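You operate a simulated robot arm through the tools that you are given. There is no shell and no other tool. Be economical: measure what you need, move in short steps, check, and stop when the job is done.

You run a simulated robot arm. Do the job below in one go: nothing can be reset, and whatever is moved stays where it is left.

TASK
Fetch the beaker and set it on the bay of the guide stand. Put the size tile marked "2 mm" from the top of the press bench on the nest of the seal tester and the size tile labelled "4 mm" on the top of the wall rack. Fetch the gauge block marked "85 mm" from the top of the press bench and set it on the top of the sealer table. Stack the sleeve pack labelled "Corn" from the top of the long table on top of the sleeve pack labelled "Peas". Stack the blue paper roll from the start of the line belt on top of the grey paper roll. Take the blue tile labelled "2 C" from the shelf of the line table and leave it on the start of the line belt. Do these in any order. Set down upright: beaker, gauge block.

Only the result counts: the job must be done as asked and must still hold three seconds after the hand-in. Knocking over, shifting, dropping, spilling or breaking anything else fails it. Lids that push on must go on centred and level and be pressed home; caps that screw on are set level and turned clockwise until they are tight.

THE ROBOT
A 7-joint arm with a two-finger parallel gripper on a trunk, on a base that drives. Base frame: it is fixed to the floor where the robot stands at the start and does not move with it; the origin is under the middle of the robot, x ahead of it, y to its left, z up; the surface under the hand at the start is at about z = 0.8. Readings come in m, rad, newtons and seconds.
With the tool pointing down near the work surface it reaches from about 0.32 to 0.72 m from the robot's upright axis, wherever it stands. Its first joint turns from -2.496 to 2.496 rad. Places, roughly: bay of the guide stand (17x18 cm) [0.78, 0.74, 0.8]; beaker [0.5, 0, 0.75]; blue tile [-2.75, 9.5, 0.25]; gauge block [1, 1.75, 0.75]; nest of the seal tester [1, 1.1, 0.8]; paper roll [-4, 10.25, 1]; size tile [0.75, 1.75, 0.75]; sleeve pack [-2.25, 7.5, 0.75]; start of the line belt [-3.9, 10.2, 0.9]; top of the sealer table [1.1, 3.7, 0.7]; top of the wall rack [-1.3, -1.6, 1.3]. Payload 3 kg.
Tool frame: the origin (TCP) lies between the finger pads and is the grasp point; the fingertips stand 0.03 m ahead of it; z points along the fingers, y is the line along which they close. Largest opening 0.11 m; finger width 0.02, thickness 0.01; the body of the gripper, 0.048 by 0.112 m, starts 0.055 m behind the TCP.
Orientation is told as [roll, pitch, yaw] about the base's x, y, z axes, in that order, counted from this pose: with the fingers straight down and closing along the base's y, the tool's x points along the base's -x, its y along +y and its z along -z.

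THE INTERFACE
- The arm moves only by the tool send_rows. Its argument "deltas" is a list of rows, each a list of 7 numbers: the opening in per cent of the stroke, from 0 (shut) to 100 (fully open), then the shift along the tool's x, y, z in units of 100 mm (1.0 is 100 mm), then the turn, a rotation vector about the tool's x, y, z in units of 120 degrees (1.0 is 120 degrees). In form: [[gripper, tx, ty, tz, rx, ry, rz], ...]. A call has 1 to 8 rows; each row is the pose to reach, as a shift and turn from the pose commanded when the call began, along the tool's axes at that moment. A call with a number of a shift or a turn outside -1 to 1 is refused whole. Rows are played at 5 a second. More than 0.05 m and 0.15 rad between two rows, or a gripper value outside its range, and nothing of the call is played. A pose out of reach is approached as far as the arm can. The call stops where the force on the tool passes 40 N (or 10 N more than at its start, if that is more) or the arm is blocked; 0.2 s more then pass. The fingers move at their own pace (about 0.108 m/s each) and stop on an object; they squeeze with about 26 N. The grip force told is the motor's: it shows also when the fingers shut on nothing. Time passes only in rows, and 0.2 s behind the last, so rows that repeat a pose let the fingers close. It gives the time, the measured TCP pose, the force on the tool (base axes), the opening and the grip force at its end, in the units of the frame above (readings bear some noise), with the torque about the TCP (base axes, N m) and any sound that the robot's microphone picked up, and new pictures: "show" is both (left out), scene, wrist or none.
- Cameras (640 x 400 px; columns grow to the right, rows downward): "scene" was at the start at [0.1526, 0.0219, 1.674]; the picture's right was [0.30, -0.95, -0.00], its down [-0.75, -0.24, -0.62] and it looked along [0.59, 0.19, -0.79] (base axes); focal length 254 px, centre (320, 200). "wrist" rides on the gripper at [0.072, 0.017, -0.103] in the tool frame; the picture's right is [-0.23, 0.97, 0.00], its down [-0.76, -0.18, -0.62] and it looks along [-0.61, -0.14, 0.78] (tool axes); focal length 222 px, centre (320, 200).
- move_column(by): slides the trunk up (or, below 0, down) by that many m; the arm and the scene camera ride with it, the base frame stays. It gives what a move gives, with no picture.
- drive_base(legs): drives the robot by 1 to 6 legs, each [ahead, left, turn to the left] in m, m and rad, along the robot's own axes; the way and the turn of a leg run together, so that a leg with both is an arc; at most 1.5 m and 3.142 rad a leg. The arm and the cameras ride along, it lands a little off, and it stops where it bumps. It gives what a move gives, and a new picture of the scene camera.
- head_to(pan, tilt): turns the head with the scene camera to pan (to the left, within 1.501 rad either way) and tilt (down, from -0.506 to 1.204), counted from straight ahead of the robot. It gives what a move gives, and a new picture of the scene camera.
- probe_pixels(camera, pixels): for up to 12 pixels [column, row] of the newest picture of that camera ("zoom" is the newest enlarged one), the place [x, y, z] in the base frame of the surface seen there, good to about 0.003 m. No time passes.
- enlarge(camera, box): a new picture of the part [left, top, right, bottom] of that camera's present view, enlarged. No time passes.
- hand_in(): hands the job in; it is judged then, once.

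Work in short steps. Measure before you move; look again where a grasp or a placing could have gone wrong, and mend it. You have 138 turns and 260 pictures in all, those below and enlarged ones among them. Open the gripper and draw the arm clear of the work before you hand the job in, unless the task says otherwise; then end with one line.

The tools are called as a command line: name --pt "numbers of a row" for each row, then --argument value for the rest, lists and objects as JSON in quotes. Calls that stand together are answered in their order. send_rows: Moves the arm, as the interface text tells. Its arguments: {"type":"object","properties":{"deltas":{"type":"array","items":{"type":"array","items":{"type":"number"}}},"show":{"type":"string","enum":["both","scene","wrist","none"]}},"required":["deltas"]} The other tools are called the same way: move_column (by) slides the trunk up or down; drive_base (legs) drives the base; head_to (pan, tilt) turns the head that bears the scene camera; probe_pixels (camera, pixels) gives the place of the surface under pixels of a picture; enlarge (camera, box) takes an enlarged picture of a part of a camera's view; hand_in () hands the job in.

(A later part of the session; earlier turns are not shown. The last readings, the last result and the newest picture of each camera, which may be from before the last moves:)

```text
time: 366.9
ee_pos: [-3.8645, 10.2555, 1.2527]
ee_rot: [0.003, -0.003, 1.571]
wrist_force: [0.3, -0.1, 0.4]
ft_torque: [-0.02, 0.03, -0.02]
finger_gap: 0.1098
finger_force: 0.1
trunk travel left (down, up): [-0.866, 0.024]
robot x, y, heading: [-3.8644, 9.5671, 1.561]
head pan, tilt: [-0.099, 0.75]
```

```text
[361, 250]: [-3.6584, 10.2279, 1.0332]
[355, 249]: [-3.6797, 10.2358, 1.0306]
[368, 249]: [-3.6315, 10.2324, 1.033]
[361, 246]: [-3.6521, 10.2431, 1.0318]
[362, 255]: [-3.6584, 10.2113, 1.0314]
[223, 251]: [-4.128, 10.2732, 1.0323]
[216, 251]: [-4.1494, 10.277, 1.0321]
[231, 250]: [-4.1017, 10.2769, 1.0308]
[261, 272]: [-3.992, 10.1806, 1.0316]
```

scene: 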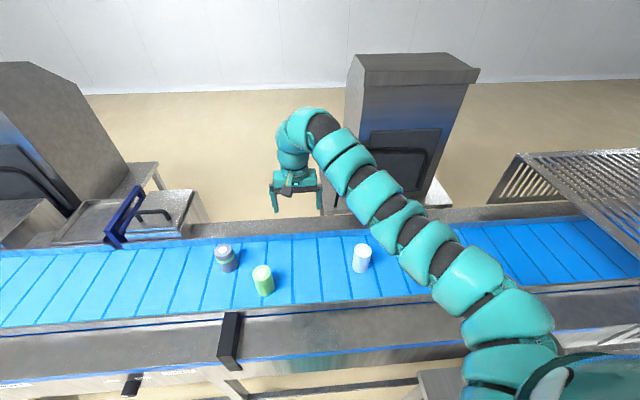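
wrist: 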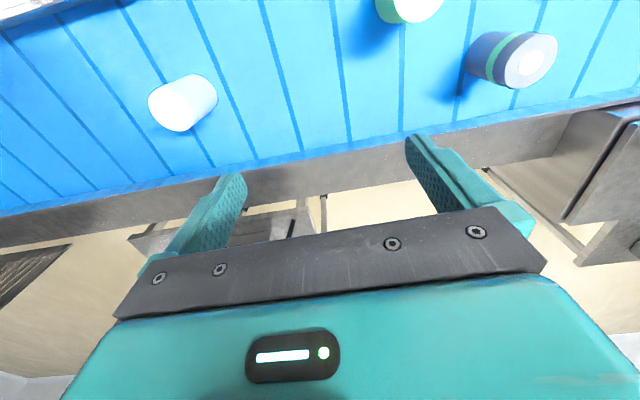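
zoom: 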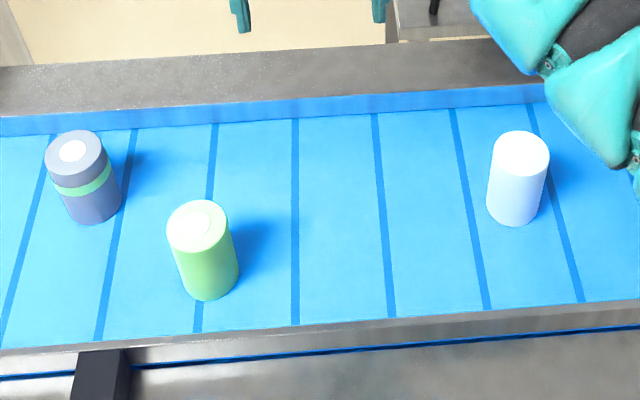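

Blue roll centre (-3.656,10.227), grey (-4.129,10.278), tops 1.032. I move the hand over the blue roll.

send_rows --pt "100 0.07 -0.25 0 0 0 0" --pt "100 0.14 -0.5 0 0 0 0" --pt "100 0.21 -0.75 0 0 0 0" --pt "100 0.28 -1.0 0 0 0 0" --show "none"

send_rows --pt "100 0 -0.3 0 0 0 0" --pt "100 0 -0.6 0 0 0 0" --pt "100 0 -0.9 0 0 0 0" --pt "100 0 -1 0 0 0 0" --pt "100 0 -1 0 0 0 0" --show "both"

```text
time: 367.9
ee_pos: [-3.8475, 10.25, 1.2529]
ee_rot: [0.002, -0.002, 1.569]
wrist_force: [0.0, 0.1, -0.5]
ft_torque: [0.0, 0.02, -0.01]
finger_gap: 0.11
finger_force: 0.1
out of reach, approached as far as the arm can: row 1, 2, 3, 4
trunk travel left (down, up): [-0.866, 0.024]
robot x, y, heading: [-3.8636, 9.5704, 1.568]
head pan, tilt: [-0.099, 0.75]
```

```text
time: 369.1
ee_pos: [-3.7926, 10.2653, 1.259]
ee_rot: [0.004, -0.001, 1.57]
wrist_force: [0.2, -0.1, 0.0]
ft_torque: [0.0, -0.01, -0.03]
finger_gap: 0.1103
finger_force: 0.1
out of reach, approached as far as the arm can: row 1, 2, 3, 4, 5
trunk travel left (down, up): [-0.866, 0.024]
robot x, y, heading: [-3.8592, 9.5652, 1.569]
head pan, tilt: [-0.099, 0.75]
```

scene: 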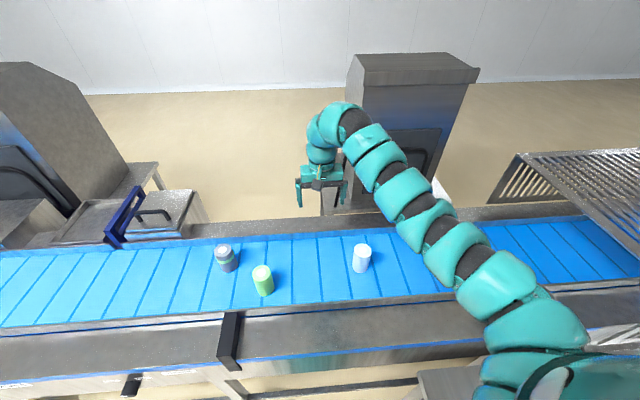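
wrist: 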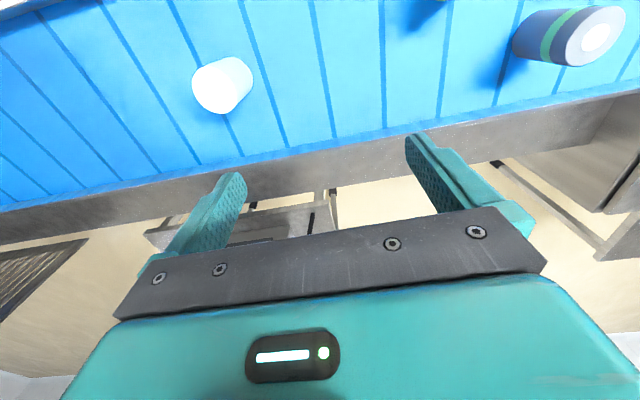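

The high arm pose limits the wrist; I lower the hand 0.1 m by arm, raise the trunk 0.024, and try again.

move_column --by 0.024

send_rows --pt "100 0 0 0.3 0 0 0" --pt "100 0 0 0.7 0 0 0" --pt "100 0 0 1.0 0 0 0" --pt "100 0.35 -0.3 1.0 0 0 0" --pt "100 0.35 -0.7 1.0 0 0 0" --pt "100 0.35 -1.0 1.0 0 0 0" --show "none"

send_rows --pt "100 0 0 0.2 0 0 0" --pt "100 0 0 0.4 0 0 0" --show "both"

```text
time: 369.8
ee_pos: [-3.7939, 10.263, 1.2841]
ee_rot: [0.002, -0.003, 1.57]
wrist_force: [-0.8, -0.2, -1.0]
ft_torque: [0.05, 0.02, 0.04]
finger_gap: 0.1102
finger_force: 0.0
trunk travel left (down, up): [-0.89, 0.0]
robot x, y, heading: [-3.8651, 9.5658, 1.568]
head pan, tilt: [-0.099, 0.75]
```

```text
time: 371.1
ee_pos: [-3.7954, 10.2663, 1.1837]
ee_rot: [0.003, -0.003, 1.569]
wrist_force: [0.2, -0.9, 0.6]
ft_torque: [0.0, 0.01, 0.0]
finger_gap: 0.1099
finger_force: 0.1
out of reach, approached as far as the arm can: row 2, 4, 5, 6
trunk travel left (down, up): [-0.89, 0.0]
robot x, y, heading: [-3.8624, 9.5657, 1.565]
head pan, tilt: [-0.099, 0.75]
```

```text
time: 371.8
ee_pos: [-3.7975, 10.2697, 1.1419]
ee_rot: [0.005, -0.005, 1.57]
wrist_force: [-1.0, -0.6, -0.4]
ft_torque: [0.0, -0.02, 0.03]
finger_gap: 0.1103
finger_force: 0.1
trunk travel left (down, up): [-0.89, 0.0]
robot x, y, heading: [-3.8618, 9.5639, 1.567]
head pan, tilt: [-0.099, 0.75]
```

scene: 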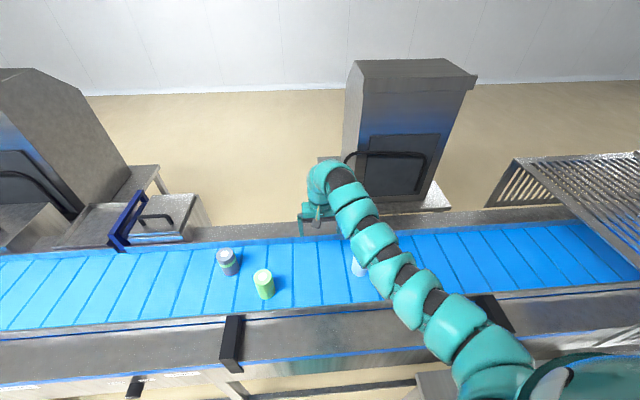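
wrist: 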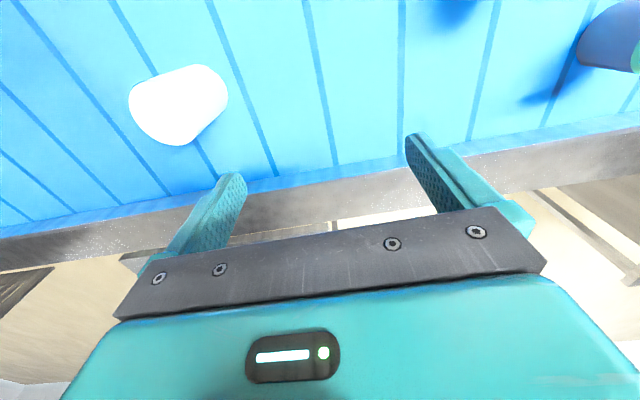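

Now near the outer reach; I pull in along -y first and then go right.

send_rows --pt "100 0.4 0 0 0 0 0" --pt "100 0.7 0 0 0 0 0" --pt "100 0.7 -0.3 0 0 0 0" --pt "100 0.7 -0.6 0 0 0 0" --pt "100 0.7 -1.0 0 0 0 0" --show "wrist"

```text
time: 372.9
ee_pos: [-3.7276, 10.2242, 1.0933]
ee_rot: [0.003, -0.006, 1.57]
wrist_force: [0.3, -0.7, -0.3]
ft_torque: [0.01, 0.04, 0.02]
finger_gap: 0.1099
finger_force: 0.0
out of reach, approached as far as the arm can: row 1, 2, 3, 4, 5
trunk travel left (down, up): [-0.89, 0.0]
robot x, y, heading: [-3.8641, 9.5661, 1.57]
head pan, tilt: [-0.099, 0.75]
```

wrist: 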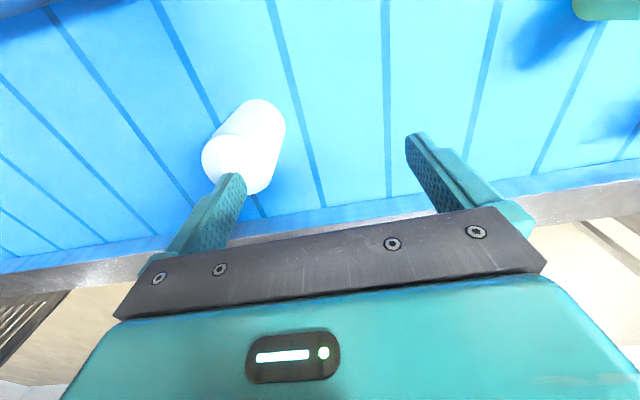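

The workspace is awkward right-of-ahead. I go up and back to the comfortable left-front pose, then turn the base right instead.

send_rows --pt "100 0 0 -0.4 0 0 0" --pt "100 0 0 -0.8 0 0 0" --pt "100 0 0.3 -0.8 0 0 0" --pt "100 0 0.6 -0.8 0 0 0" --pt "100 0 1.0 -0.8 0 0 0" --show "none"

send_rows --pt "100 0.1 0.3 0 0 0 0" --pt "100 0.2 0.6 0 0 0 0" --pt "100 0.3 0.8 0 0 0 0" --pt "100 0.4 1.0 0 0 0 0" --show "none"

send_rows --pt "100 0 0.3 0 0 0 0" --pt "100 0 0.6 0 0 0 0" --pt "100 0 0.8 0 0 0 0" --show "scene"

```text
time: 374.1
ee_pos: [-3.8031, 10.2535, 1.137]
ee_rot: [0.001, 0.0, 1.57]
wrist_force: [-1.0, 0.7, -0.2]
ft_torque: [-0.01, -0.03, -0.01]
finger_gap: 0.1101
finger_force: 0.0
out of reach, approached as far as the arm can: row 1, 2, 3, 4, 5
trunk travel left (down, up): [-0.89, 0.0]
robot x, y, heading: [-3.8627, 9.5673, 1.566]
head pan, tilt: [-0.099, 0.75]
```

```text
time: 375.1
ee_pos: [-3.9049, 10.2217, 1.1326]
ee_rot: [0.004, -0.003, 1.568]
wrist_force: [-0.1, -1.3, 0.1]
ft_torque: [0.0, -0.02, -0.03]
finger_gap: 0.1102
finger_force: 0.0
out of reach, approached as far as the arm can: row 1, 2, 3, 4
trunk travel left (down, up): [-0.89, 0.0]
robot x, y, heading: [-3.8577, 9.5648, 1.554]
head pan, tilt: [-0.099, 0.75]
```

```text
time: 375.9
ee_pos: [-3.9876, 10.222, 1.1315]
ee_rot: [0.001, -0.001, 1.569]
wrist_force: [-0.1, 0.0, -0.3]
ft_torque: [0.02, -0.02, -0.01]
finger_gap: 0.1101
finger_force: 0.0
trunk travel left (down, up): [-0.89, 0.0]
robot x, y, heading: [-3.861, 9.5651, 1.563]
head pan, tilt: [-0.099, 0.75]
```

scene: 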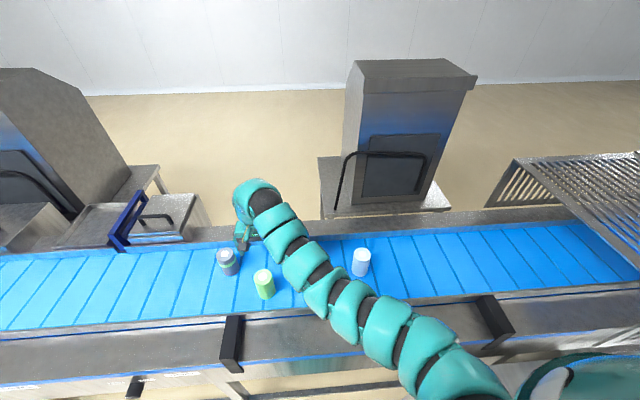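

Good pose again. I turn the base right by 0.5 rad, which brings the hand over the blue roll.

drive_base --legs '[[0, 0, -0.5]]'

send_rows --pt "100 0 0 0 0 0 0" --show "wrist"

```text
time: 377.7
ee_pos: [-3.6661, 10.2039, 1.1323]
ee_rot: [0.004, -0.001, 1.085]
wrist_force: [-0.4, -0.6, 0.0]
ft_torque: [0.0, 0.01, 0.02]
finger_gap: 0.11
finger_force: 0.2
trunk travel left (down, up): [-0.89, 0.0]
robot x, y, heading: [-3.8642, 9.565, 1.079]
head pan, tilt: [-0.099, 0.75]
```

scene: 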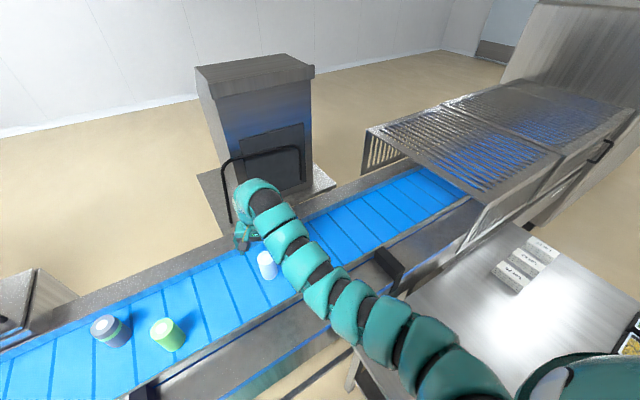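

```text
time: 378.1
ee_pos: [-3.6663, 10.2042, 1.1316]
ee_rot: [0.004, -0.001, 1.084]
wrist_force: [0.0, -0.6, 0.5]
ft_torque: [0.03, -0.01, -0.01]
finger_gap: 0.11
finger_force: 0.0
trunk travel left (down, up): [-0.89, 0.0]
robot x, y, heading: [-3.862, 9.565, 1.081]
head pan, tilt: [-0.099, 0.75]
```

wrist: 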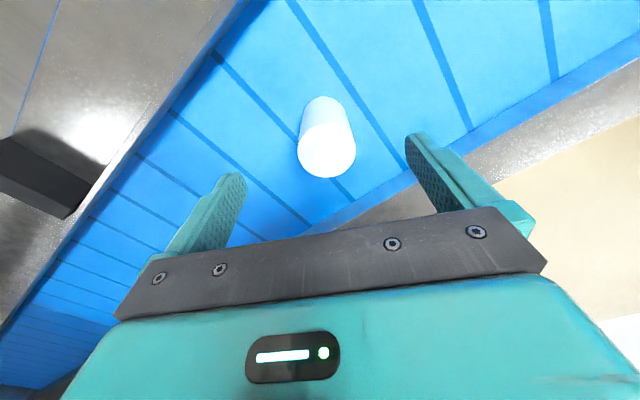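

I drive 25 mm ahead and lower the trunk halfway to verify.

drive_base --legs '[[0.025, 0.002, 0]]'

move_column --by -0.06

send_rows --pt "100 0 0 0 0 0 0" --show "wrist"

probe_pixels --camera "wrist" --pixels '[[325, 160], [305, 165], [345, 160], [325, 140], [328, 180]]'

```text
time: 378.9
ee_pos: [-3.6548, 10.2281, 1.1315]
ee_rot: [0.004, -0.002, 1.085]
wrist_force: [0.4, -0.5, 0.0]
ft_torque: [-0.03, 0.01, -0.01]
finger_gap: 0.1097
finger_force: 0.0
trunk travel left (down, up): [-0.89, 0.0]
robot x, y, heading: [-3.8507, 9.5884, 1.081]
head pan, tilt: [-0.099, 0.75]
```

scene: 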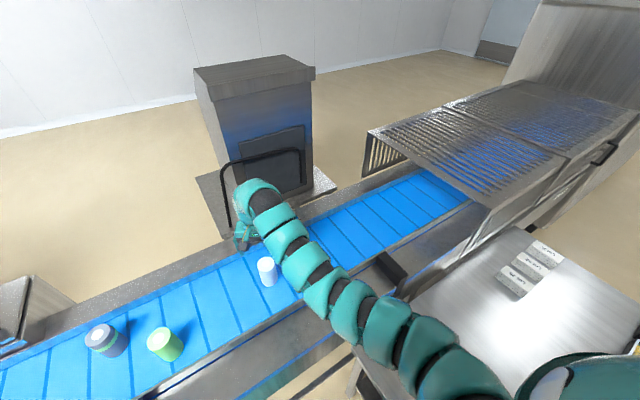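

```text
time: 379.9
ee_pos: [-3.6553, 10.2273, 1.0728]
ee_rot: [0.003, -0.001, 1.083]
wrist_force: [-0.1, -0.2, -0.1]
ft_torque: [0.04, 0.01, -0.01]
finger_gap: 0.1101
finger_force: 0.0
trunk travel left (down, up): [-0.83, 0.06]
robot x, y, heading: [-3.8545, 9.5932, 1.078]
head pan, tilt: [-0.099, 0.75]
```

```text
time: 380.4
ee_pos: [-3.6555, 10.2272, 1.0718]
ee_rot: [0.005, -0.001, 1.084]
wrist_force: [-0.3, 0.4, -0.5]
ft_torque: [-0.01, -0.04, 0.0]
finger_gap: 0.1101
finger_force: 0.0
trunk travel left (down, up): [-0.83, 0.06]
robot x, y, heading: [-3.852, 9.5927, 1.082]
head pan, tilt: [-0.099, 0.75]
```

wrist: 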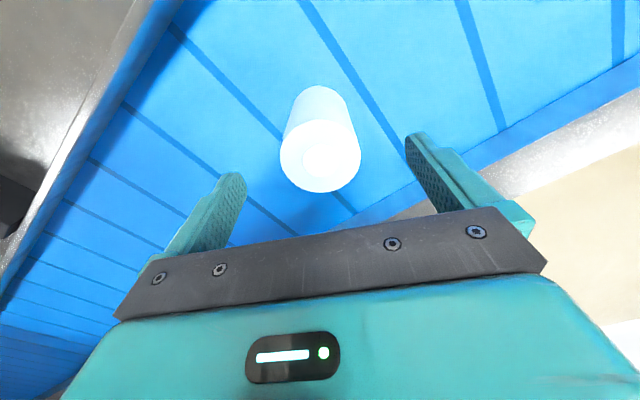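

```text
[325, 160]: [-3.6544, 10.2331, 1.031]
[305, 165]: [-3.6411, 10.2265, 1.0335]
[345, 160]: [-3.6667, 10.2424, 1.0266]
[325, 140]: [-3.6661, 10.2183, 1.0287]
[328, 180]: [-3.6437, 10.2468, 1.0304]
```

Centred. I lower 0.085, close and lift.

move_column --by -0.084

send_rows --pt "100 0 0 0 0 0 0" --pt "20 0 0 0 0 0 0" --pt "20 0 0 0 0 0 0" --pt "20 0 0 0 0 0 0" --pt "20 0 0 0 0 0 0" --show "wrist"

move_column --by 0.144

send_rows --pt "20 0 0 -0.2 0 0 0" --pt "20 0 0 -0.4 0 0 0" --pt "20 0 0 -0.4 0 0 0" --show "both"

```text
time: 381.6
ee_pos: [-3.6564, 10.2266, 0.9884]
ee_rot: [0.004, -0.001, 1.084]
wrist_force: [0.2, 0.2, -0.4]
ft_torque: [0.01, -0.01, -0.04]
finger_gap: 0.1102
finger_force: 0.1
trunk travel left (down, up): [-0.746, 0.144]
robot x, y, heading: [-3.8478, 9.592, 1.078]
head pan, tilt: [-0.099, 0.75]
```

```text
time: 382.8
ee_pos: [-3.6553, 10.2266, 0.9884]
ee_rot: [0.003, -0.003, 1.084]
wrist_force: [-1.0, 1.0, 3.4]
ft_torque: [-0.05, -0.08, 0.03]
finger_gap: 0.0588
finger_force: 26.1
trunk travel left (down, up): [-0.746, 0.144]
robot x, y, heading: [-3.849, 9.5893, 1.082]
head pan, tilt: [-0.099, 0.75]
```

wrist: 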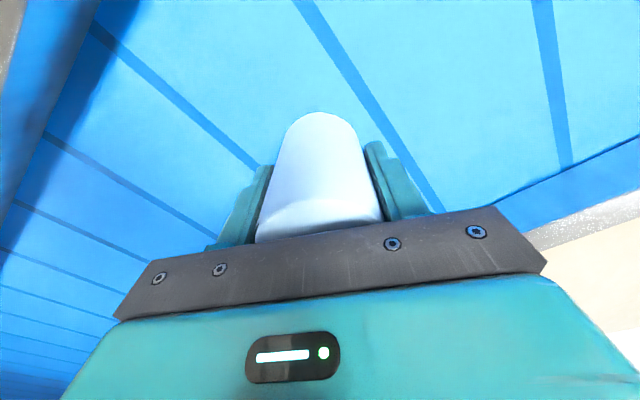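

```text
time: 384.4
ee_pos: [-3.6551, 10.2269, 1.1318]
ee_rot: [0.004, -0.003, 1.085]
wrist_force: [0.6, -0.2, -1.1]
ft_torque: [-0.03, 0.0, 0.02]
finger_gap: 0.0591
finger_force: 25.5
trunk travel left (down, up): [-0.89, 0.0]
robot x, y, heading: [-3.8502, 9.587, 1.081]
head pan, tilt: [-0.099, 0.75]
```

```text
time: 385.2
ee_pos: [-3.6559, 10.2263, 1.1733]
ee_rot: [0.005, -0.002, 1.082]
wrist_force: [0.9, -1.1, -0.7]
ft_torque: [-0.01, 0.03, 0.01]
finger_gap: 0.0586
finger_force: 26.1
trunk travel left (down, up): [-0.89, 0.0]
robot x, y, heading: [-3.8543, 9.5884, 1.083]
head pan, tilt: [-0.099, 0.75]
```

scene: 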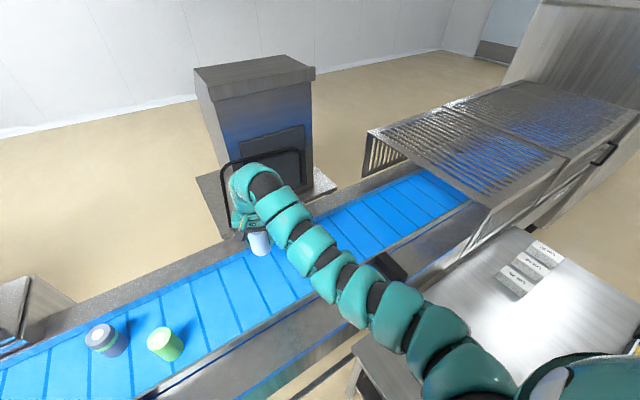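
wrist: 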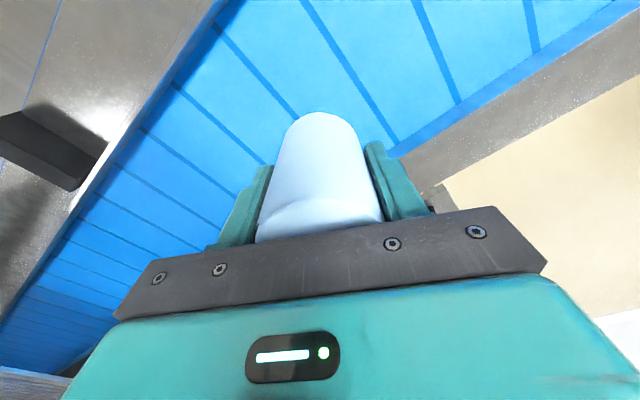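

Blue roll held; bottom at ~1.116. I turn back +0.489 and drive left 0.15 and ahead 0.03 toward the grey roll.

drive_base --legs '[[0, 0, 0.489], [0, 0.147, 0]]'

send_rows --pt "20 0 0 0 0 0 0" --show "wrist"

```text
time: 388.0
ee_pos: [-4.1241, 10.2454, 1.174]
ee_rot: [0.001, -0.003, 1.572]
wrist_force: [-0.3, 0.0, -1.1]
ft_torque: [-0.06, 0.0, 0.01]
finger_gap: 0.0589
finger_force: 25.8
trunk travel left (down, up): [-0.89, 0.0]
robot x, y, heading: [-4.0015, 9.5883, 1.569]
head pan, tilt: [-0.099, 0.75]
```

scene: 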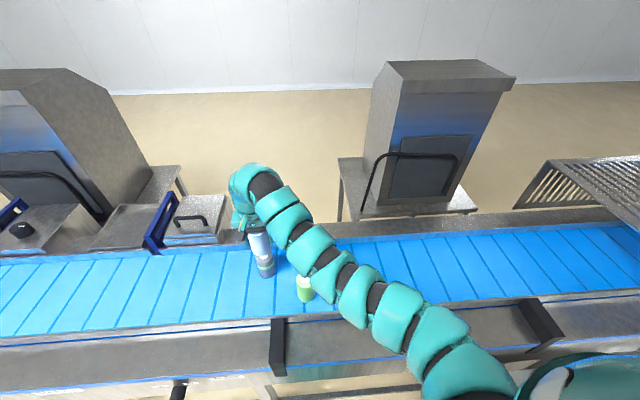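

```text
time: 388.4
ee_pos: [-4.1224, 10.2462, 1.1732]
ee_rot: [0.003, -0.004, 1.571]
wrist_force: [-0.4, -1.1, -1.3]
ft_torque: [0.0, 0.03, 0.01]
finger_gap: 0.0589
finger_force: 26.2
trunk travel left (down, up): [-0.89, 0.0]
robot x, y, heading: [-4.0015, 9.5924, 1.569]
head pan, tilt: [-0.099, 0.75]
```

wrist: 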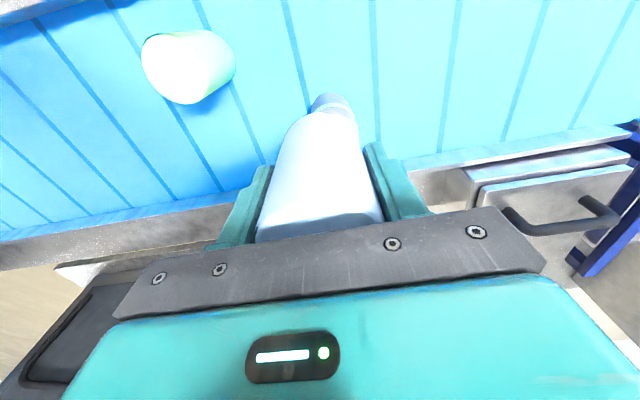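

I shift the remaining 32 mm in y and 6 mm in x by the arm.

send_rows --pt "20 -0.16 0.03 0 0 0 0" --pt "20 -0.32 0.06 0 0 0 0" --pt "20 -0.32 0.06 0 0 0 0" --show "both"

```text
time: 389.2
ee_pos: [-4.1282, 10.2784, 1.1738]
ee_rot: [0.004, -0.001, 1.573]
wrist_force: [0.3, -0.9, -1.6]
ft_torque: [0.01, 0.01, -0.02]
finger_gap: 0.0588
finger_force: 25.6
trunk travel left (down, up): [-0.89, 0.0]
robot x, y, heading: [-3.9991, 9.5908, 1.567]
head pan, tilt: [-0.099, 0.75]
```

scene: 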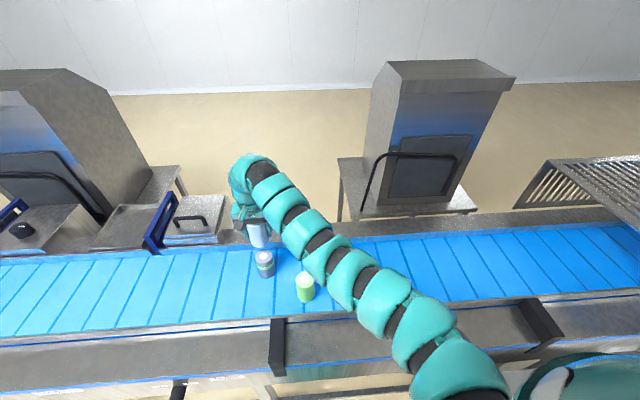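
wrist: 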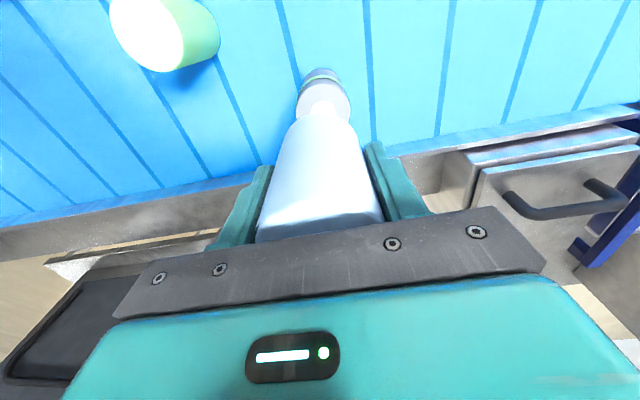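

I measure the grey roll's top once more in the scene view.

enlarge --camera "scene" --box '[234, 210, 314, 300]'

probe_pixels --camera "scene" --pixels '[[264, 256], [257, 256], [271, 256], [264, 260], [264, 251], [258, 235], [249, 232], [268, 231]]'

```text
4.44 times, centred on (274, 255) of scene
```

zoom: 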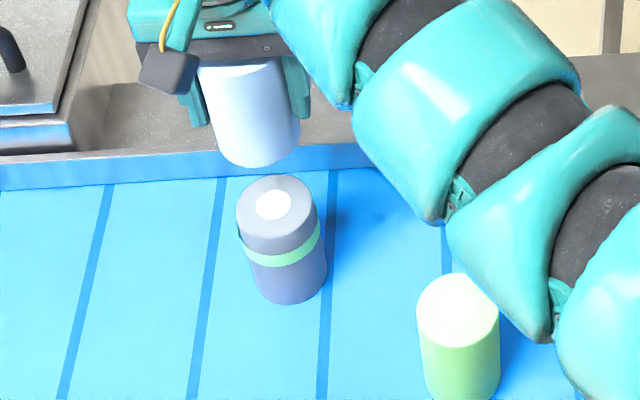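

```text
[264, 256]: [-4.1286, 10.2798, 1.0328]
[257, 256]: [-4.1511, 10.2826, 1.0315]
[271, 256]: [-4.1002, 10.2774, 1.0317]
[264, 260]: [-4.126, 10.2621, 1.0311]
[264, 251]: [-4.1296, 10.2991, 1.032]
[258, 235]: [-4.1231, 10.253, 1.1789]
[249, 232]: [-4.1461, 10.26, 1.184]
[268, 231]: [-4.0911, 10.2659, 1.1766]
```

Grey centre ≈(-4.127,10.276); the held roll is ~4 mm beyond. I shift 4 mm back and lower the trunk 0.078.

send_rows --pt "20 0.04 -0.01 0 0 0 0" --pt "20 0.04 -0.01 0 0 0 0" --show "none"

move_column --by -0.078

send_rows --pt "20 0 0 0 0 0 0" --show "both"

enlarge --camera "scene" --box '[214, 190, 314, 280]'

```text
time: 389.8
ee_pos: [-4.1281, 10.2739, 1.1734]
ee_rot: [0.002, -0.002, 1.571]
wrist_force: [0.0, 0.2, -1.0]
ft_torque: [-0.01, 0.0, -0.01]
finger_gap: 0.0589
finger_force: 25.7
trunk travel left (down, up): [-0.89, 0.0]
robot x, y, heading: [-3.9987, 9.5857, 1.572]
head pan, tilt: [-0.099, 0.75]
```

```text
time: 390.9
ee_pos: [-4.1265, 10.2737, 1.0948]
ee_rot: [0.001, -0.003, 1.571]
wrist_force: [-0.7, -0.5, -0.6]
ft_torque: [0.03, -0.03, -0.01]
finger_gap: 0.0587
finger_force: 25.5
trunk travel left (down, up): [-0.812, 0.078]
robot x, y, heading: [-3.9969, 9.5883, 1.567]
head pan, tilt: [-0.099, 0.75]
```

```text
time: 391.3
ee_pos: [-4.1273, 10.2741, 1.0954]
ee_rot: [0.002, -0.001, 1.571]
wrist_force: [-0.2, 0.1, -0.7]
ft_torque: [0.01, -0.04, 0.02]
finger_gap: 0.059
finger_force: 25.9
trunk travel left (down, up): [-0.812, 0.078]
robot x, y, heading: [-3.9987, 9.5884, 1.565]
head pan, tilt: [-0.099, 0.75]
```

scene: 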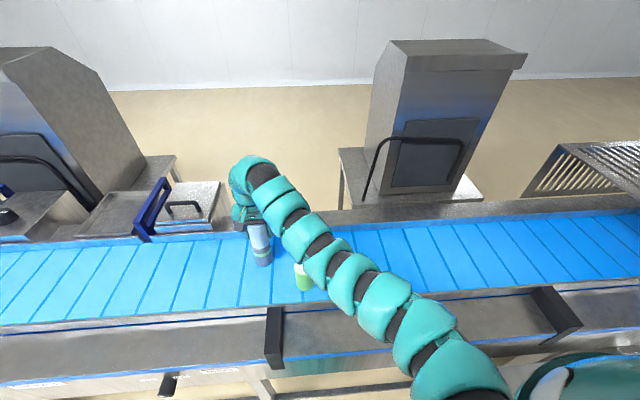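
wrist: 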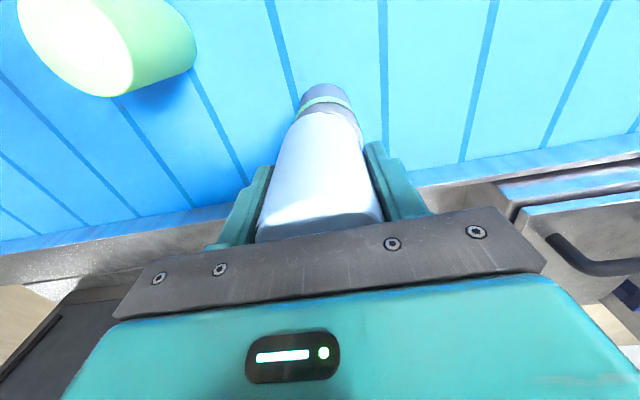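

```text
4.44 times, centred on (264, 235) of scene
```

zoom: 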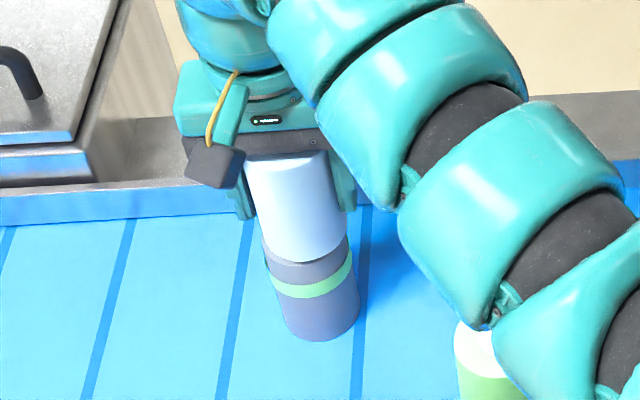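

Edges line up in the zoom (261–347 vs 262–348). I lower in small steps until contact.

move_column --by -0.004

move_column --by -0.002

```text
time: 391.9
ee_pos: [-4.1272, 10.2744, 1.0913]
ee_rot: [0.002, -0.001, 1.572]
wrist_force: [-0.5, 0.3, -0.8]
ft_torque: [0.03, 0.02, 0.02]
finger_gap: 0.0589
finger_force: 25.8
trunk travel left (down, up): [-0.808, 0.082]
robot x, y, heading: [-3.9942, 9.5886, 1.572]
head pan, tilt: [-0.099, 0.75]
```

```text
time: 392.4
ee_pos: [-4.1277, 10.2732, 1.0909]
ee_rot: [0.004, -0.004, 1.571]
wrist_force: [0.2, -0.1, -1.4]
ft_torque: [-0.02, -0.01, 0.02]
finger_gap: 0.059
finger_force: 26.0
trunk travel left (down, up): [-0.806, 0.084]
robot x, y, heading: [-3.9978, 9.5873, 1.569]
head pan, tilt: [-0.099, 0.75]
```

move_column --by -0.0015

move_column --by -0.0015

```text
time: 392.9
ee_pos: [-4.127, 10.2742, 1.0884]
ee_rot: [0.004, -0.001, 1.571]
wrist_force: [-0.2, 0.1, 2.5]
ft_torque: [-0.02, -0.09, -0.02]
finger_gap: 0.059
finger_force: 26.1
trunk travel left (down, up): [-0.804, 0.086]
robot x, y, heading: [-3.9988, 9.5905, 1.569]
head pan, tilt: [-0.099, 0.75]
```

```text
time: 393.4
ee_pos: [-4.1257, 10.2741, 1.0884]
ee_rot: [0.002, -0.005, 1.571]
wrist_force: [-0.7, 2.0, 13.3]
ft_torque: [0.09, -0.04, -0.01]
finger_gap: 0.0591
finger_force: 26.0
trunk travel left (down, up): [-0.803, 0.087]
robot x, y, heading: [-3.9999, 9.5897, 1.57]
head pan, tilt: [-0.099, 0.75]
```

Contact at 13 N. I open gradually and rise straight up.

send_rows --pt "58 0 0 0 0 0 0" --pt "64 0 0 0 0 0 0" --pt "75 0 0 0 0 0 0" --pt "80 0 0 0 0 0 0" --show "wrist"

move_column --by 0.087

send_rows --pt "80 0 0 -0.3 0 0 0" --pt "80 0 0 -0.6 0 0 0" --show "both"

```text
time: 394.4
ee_pos: [-4.1269, 10.2733, 1.0871]
ee_rot: [0.003, -0.001, 1.573]
wrist_force: [0.3, 0.1, -0.8]
ft_torque: [-0.01, 0.03, -0.01]
finger_gap: 0.0879
finger_force: 0.1
trunk travel left (down, up): [-0.803, 0.087]
robot x, y, heading: [-3.9981, 9.5925, 1.568]
head pan, tilt: [-0.099, 0.75]
```

wrist: 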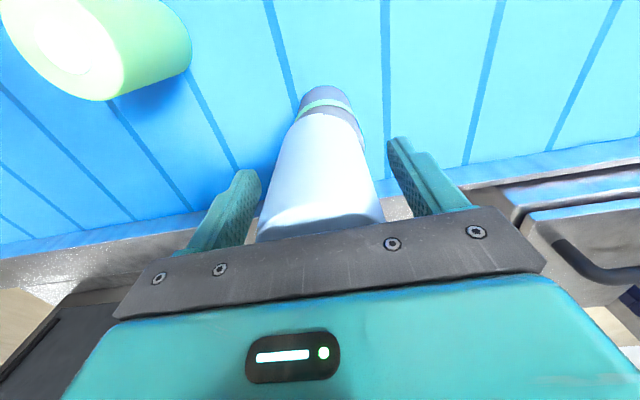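

```text
time: 395.6
ee_pos: [-4.1265, 10.2738, 1.1739]
ee_rot: [0.004, -0.001, 1.571]
wrist_force: [0.5, 0.1, 1.1]
ft_torque: [-0.03, 0.0, -0.02]
finger_gap: 0.088
finger_force: 0.1
trunk travel left (down, up): [-0.89, 0.0]
robot x, y, heading: [-4.0023, 9.5948, 1.567]
head pan, tilt: [-0.099, 0.75]
```

```text
time: 396.2
ee_pos: [-4.1262, 10.274, 1.2343]
ee_rot: [0.004, -0.003, 1.572]
wrist_force: [-0.7, 0.2, -0.5]
ft_torque: [0.03, 0.03, 0.0]
finger_gap: 0.088
finger_force: 0.0
trunk travel left (down, up): [-0.89, 0.0]
robot x, y, heading: [-4.0014, 9.5915, 1.572]
head pan, tilt: [-0.099, 0.75]
```

scene: 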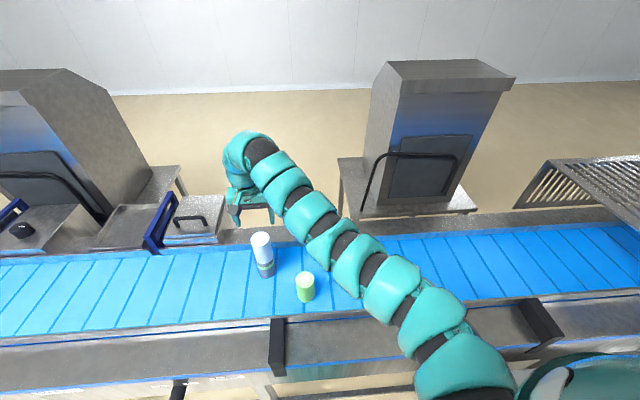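
wrist: 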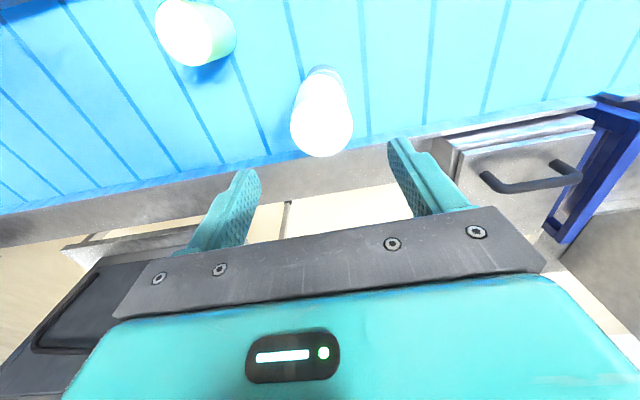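

Stack stands. Now the blue tile on the line table's shelf: I back off and drive round to the table's +x side, facing -x.

drive_base --legs '[[-1.03, 0, 0], [0, -1.2, 0], [0, -1.15, 0], [0, 0, 1.55], [0, -0.85, 0]]'

head_to --pan 0.0 --tilt 0.9

```text
time: 420.7
ee_pos: [-2.3437, 9.2787, 1.2337]
ee_rot: [0.003, -0.001, -3.096]
wrist_force: [-1.2, 0.1, 0.4]
ft_torque: [-0.02, 0.0, -0.03]
finger_gap: 0.0879
finger_force: 0.1
trunk travel left (down, up): [-0.89, 0.0]
robot x, y, heading: [-1.665, 9.4412, -3.099]
head pan, tilt: [-0.099, 0.75]
```

scene: 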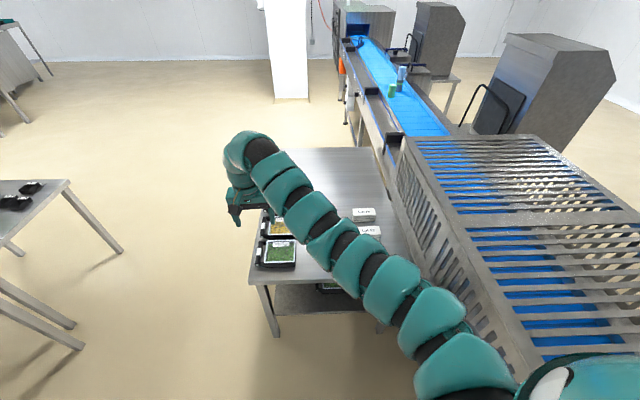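

```text
time: 421.4
ee_pos: [-2.3426, 9.2775, 1.2346]
ee_rot: [0.004, -0.001, -3.097]
wrist_force: [0.4, -0.8, -0.4]
ft_torque: [0.03, 0.0, 0.0]
finger_gap: 0.0881
finger_force: 0.1
trunk travel left (down, up): [-0.89, 0.0]
robot x, y, heading: [-1.6644, 9.4357, -3.098]
head pan, tilt: [0.0, 0.901]
```

scene: 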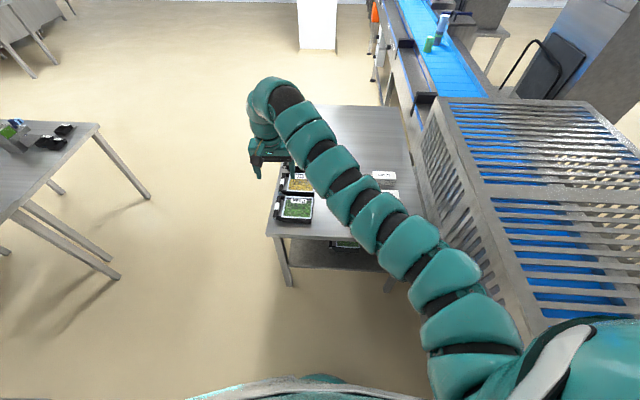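

I back off 0.5 m, shift left 0.35 m, lower the trunk and look under the table.

drive_base --legs '[[-0.45, 0, -0.04], [0, 0.35, 0]]'

move_column --by -0.75

head_to --pan -0.3 --tilt 0.35

enlarge --camera "scene" --box '[220, 120, 460, 270]'

```text
time: 426.1
ee_pos: [-1.8949, 8.9531, 1.2337]
ee_rot: [0.002, -0.001, -3.14]
wrist_force: [0.0, -0.5, -0.1]
ft_torque: [0.02, 0.0, 0.01]
finger_gap: 0.0881
finger_force: 0.1
trunk travel left (down, up): [-0.89, 0.0]
robot x, y, heading: [-1.2132, 9.0838, 3.141]
head pan, tilt: [0.0, 0.901]
```

scene: 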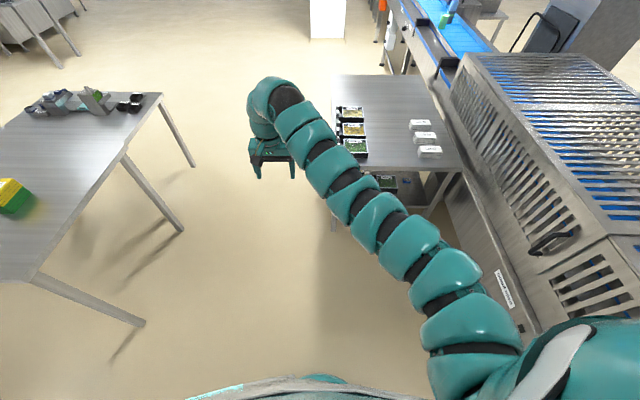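

```text
refused: -0.75 is not a number from -0.4 to 0.4
```

```text
time: 427.0
ee_pos: [-1.8945, 8.9534, 1.2347]
ee_rot: [0.002, -0.003, -3.141]
wrist_force: [0.1, -0.5, 0.3]
ft_torque: [0.01, 0.02, 0.02]
finger_gap: 0.0881
finger_force: 0.1
trunk travel left (down, up): [-0.89, 0.0]
robot x, y, heading: [-1.2134, 9.084, 3.134]
head pan, tilt: [-0.3, 0.351]
```

scene: 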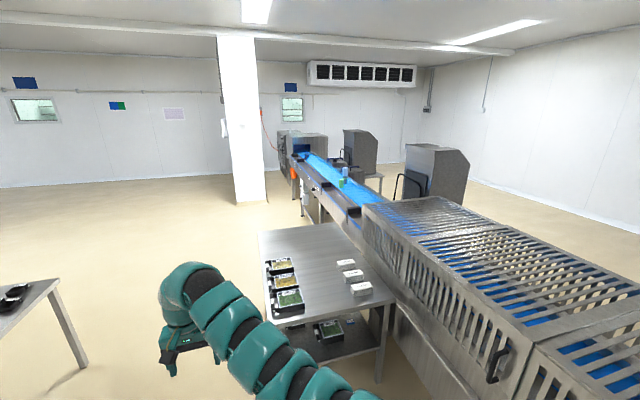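

```text
2.67 times, centred on (340, 195) of scene
```

zoom: 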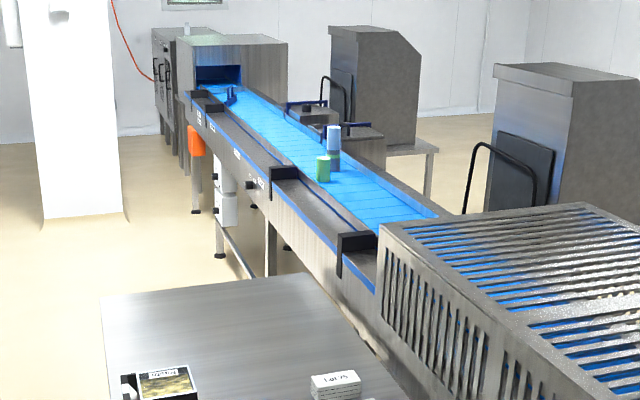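

Steps are limited to 0.4 m; I lower the trunk in two calls and look.

move_column --by -0.4

move_column --by -0.35

head_to --pan -0.3 --tilt 0.4

enlarge --camera "scene" --box '[240, 130, 480, 280]'

```text
time: 430.9
ee_pos: [-1.8945, 8.9541, 0.8347]
ee_rot: [0.002, -0.002, -3.138]
wrist_force: [0.7, 0.3, -0.4]
ft_torque: [-0.03, 0.04, 0.03]
finger_gap: 0.0879
finger_force: 0.0
trunk travel left (down, up): [-0.49, 0.4]
robot x, y, heading: [-1.2064, 9.0864, 3.145]
head pan, tilt: [-0.3, 0.351]
```

```text
time: 434.3
ee_pos: [-1.8941, 8.9537, 0.4837]
ee_rot: [0.002, -0.002, -3.139]
wrist_force: [0.4, 0.3, 0.1]
ft_torque: [0.01, 0.0, 0.02]
finger_gap: 0.0882
finger_force: 0.2
trunk travel left (down, up): [-0.14, 0.75]
robot x, y, heading: [-1.2091, 9.0839, 3.139]
head pan, tilt: [-0.3, 0.351]
```

```text
time: 434.9
ee_pos: [-1.8952, 8.9542, 0.4841]
ee_rot: [0.004, -0.001, -3.14]
wrist_force: [0.1, -0.4, 0.0]
ft_torque: [0.02, 0.01, 0.01]
finger_gap: 0.0879
finger_force: 0.0
trunk travel left (down, up): [-0.14, 0.75]
robot x, y, heading: [-1.216, 9.0867, 3.14]
head pan, tilt: [-0.3, 0.4]
```

scene: 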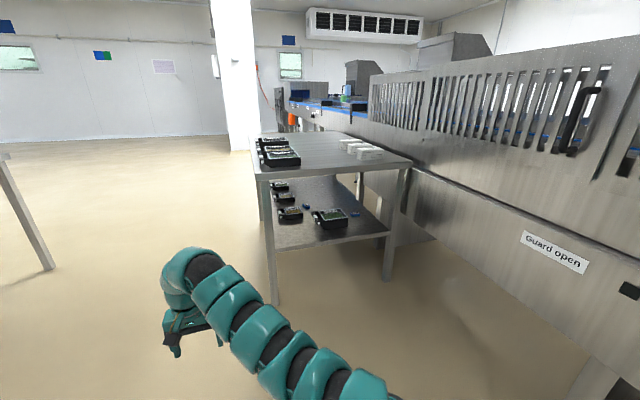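

```text
2.67 times, centred on (360, 205) of scene
```

zoom: 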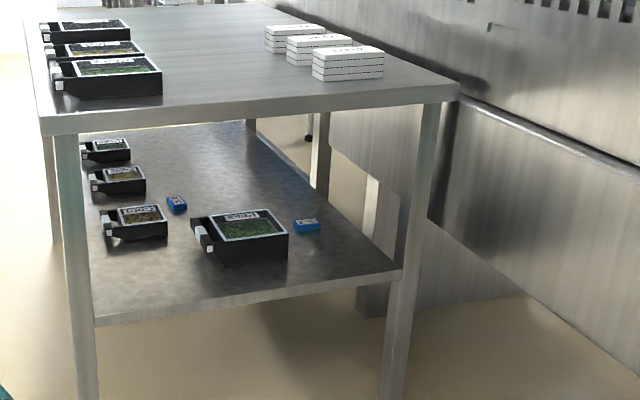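

Two small blue tiles lie on the shelf, (306,206) and (354,214) in the scene. I enlarge them to read and probe.

enlarge --camera "scene" --box '[296, 196, 320, 216]'

enlarge --camera "scene" --box '[340, 203, 370, 223]'

probe_pixels --camera "scene" --pixels '[[306, 206], [354, 213], [351, 216], [359, 215], [330, 210], [345, 222], [290, 245], [385, 228], [290, 211], [330, 190], [318, 220], [408, 165]]'

```text
16.00 times, centred on (308, 206) of scene
```

zoom: 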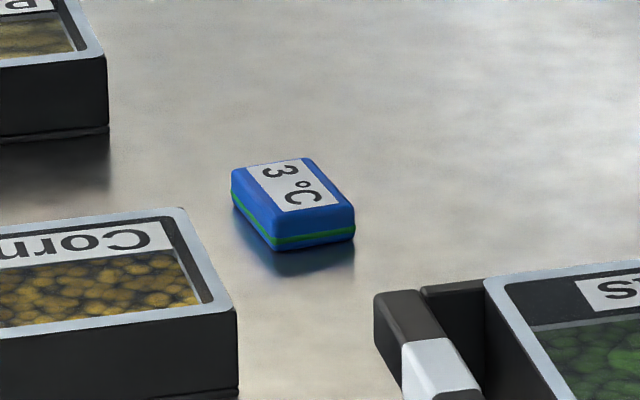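

```text
16.00 times, centred on (355, 213) of scene
```

zoom: 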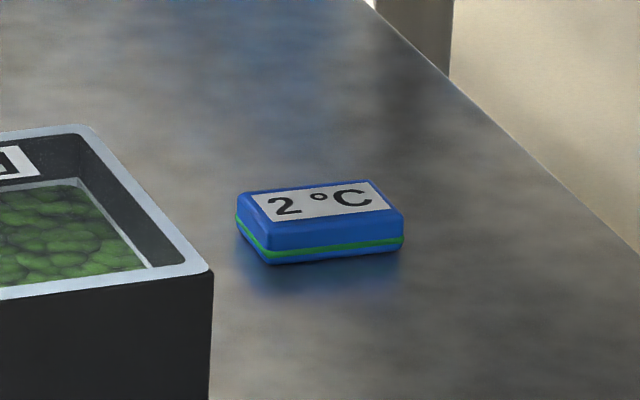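

```text
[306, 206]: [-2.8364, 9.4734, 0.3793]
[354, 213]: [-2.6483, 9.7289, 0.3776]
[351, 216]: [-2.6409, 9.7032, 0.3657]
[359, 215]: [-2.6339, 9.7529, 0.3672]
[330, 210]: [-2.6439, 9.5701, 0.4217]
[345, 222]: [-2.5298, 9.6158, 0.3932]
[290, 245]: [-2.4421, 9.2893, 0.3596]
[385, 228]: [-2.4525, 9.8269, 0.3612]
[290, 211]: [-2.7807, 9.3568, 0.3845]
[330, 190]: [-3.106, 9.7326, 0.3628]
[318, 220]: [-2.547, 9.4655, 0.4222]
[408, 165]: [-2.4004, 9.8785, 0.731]
```

The "2 °C" tile is at (-2.65,9.73), shelf z 0.36; I must reach in with a tilted tool, camera side up. I turn the tool by 180° here in free space.

send_rows --pt "80 0 0 0 0 0 -0.07" --pt "80 0 0 0 0 0 -0.14" --pt "80 0 0 0 0 0 -0.21" --pt "80 0 0 0 0 0 -0.28" --pt "80 0 0 0 0 0 -0.35" --pt "80 0 0 0 0 0 -0.42" --pt "80 0 0 0 0 0 -0.49" --pt "80 0 0 0 0 0 -0.56" --show "none"

send_rows --pt "80 0 0 0 0 0 -0.07" --pt "80 0 0 0 0 0 -0.14" --pt "80 0 0 0 0 0 -0.21" --pt "80 0 0 0 0 0 -0.28" --pt "80 0 0 0 0 0 -0.35" --pt "80 0 0 0 0 0 -0.42" --pt "80 0 0 0 0 0 -0.49" --pt "80 0 0 0 0 0 -0.56" --show "none"

send_rows --pt "80 0 0 0 0 0 -0.07" --pt "80 0 0 0 0 0 -0.14" --pt "80 0 0 0 0 0 -0.21" --pt "80 0 0 0 0 0 -0.28" --pt "80 0 0 0 0 0 -0.35" --pt "80 0 0 0 0 0 -0.38" --show "scene"

```text
time: 436.7
ee_pos: [-1.8943, 8.9528, 0.4838]
ee_rot: [-0.001, -0.003, -1.963]
wrist_force: [-0.6, 0.4, 0.2]
ft_torque: [0.01, 0.01, -0.01]
finger_gap: 0.0882
finger_force: 0.0
trunk travel left (down, up): [-0.14, 0.75]
robot x, y, heading: [-1.2119, 9.0862, 3.138]
head pan, tilt: [-0.3, 0.4]
```

```text
time: 438.5
ee_pos: [-1.893, 8.9538, 0.4832]
ee_rot: [-0.003, 0.001, -0.79]
wrist_force: [0.0, -0.8, 0.1]
ft_torque: [0.01, 0.0, 0.0]
finger_gap: 0.0879
finger_force: 0.1
trunk travel left (down, up): [-0.14, 0.75]
robot x, y, heading: [-1.2113, 9.0844, 3.141]
head pan, tilt: [-0.3, 0.4]
```

```text
time: 439.9
ee_pos: [-1.8937, 8.9534, 0.4835]
ee_rot: [-0.003, 0.001, 0.003]
wrist_force: [0.0, 0.5, 0.4]
ft_torque: [0.0, 0.02, 0.01]
finger_gap: 0.0877
finger_force: 0.1
trunk travel left (down, up): [-0.14, 0.75]
robot x, y, heading: [-1.209, 9.0854, 3.14]
head pan, tilt: [-0.3, 0.4]
```

scene: 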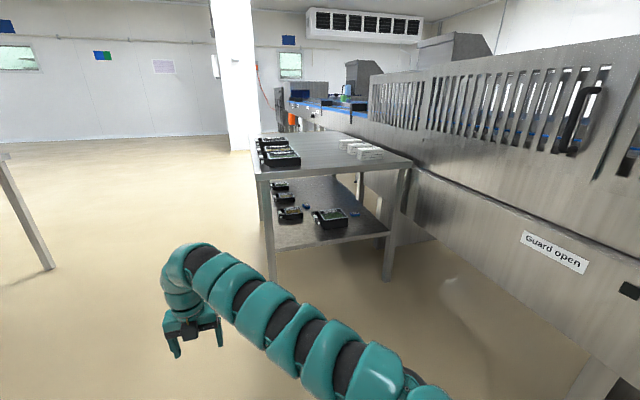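

Flip succeeded (yaw 0). Now I tilt the tool forward by 60° about its y axis.

send_rows --pt "80 0 0 0 0 0.0625 0" --pt "80 0 0 0 0 0.125 0" --pt "80 0 0 0 0 0.1875 0" --pt "80 0 0 0 0 0.25 0" --pt "80 0 0 0 0 0.3125 0" --pt "80 0 0 0 0 0.375 0" --pt "80 0 0 0 0 0.4375 0" --pt "80 0 0 0 0 0.5 0" --show "both"

```text
time: 441.7
ee_pos: [-1.8943, 8.9546, 0.4832]
ee_rot: [-0.003, 1.05, 0.0]
wrist_force: [1.4, -0.1, 1.2]
ft_torque: [0.03, -0.01, -0.01]
finger_gap: 0.0878
finger_force: 0.0
out of reach, approached as far as the arm can: row 2, 3, 4
trunk travel left (down, up): [-0.14, 0.75]
robot x, y, heading: [-1.2075, 9.0864, 3.141]
head pan, tilt: [-0.3, 0.4]
```

scene: 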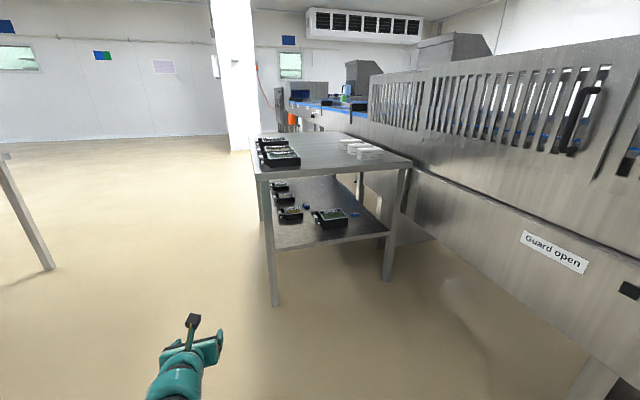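
wrist: 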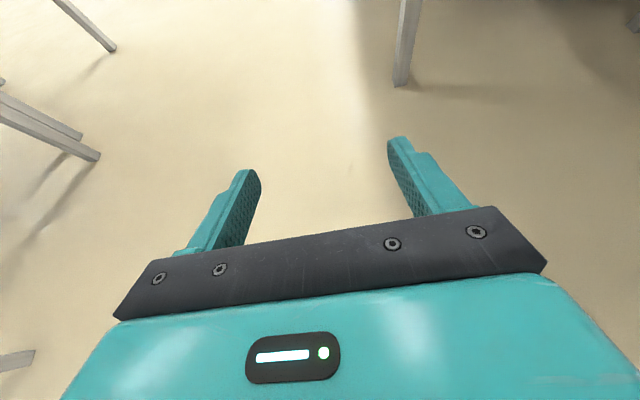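

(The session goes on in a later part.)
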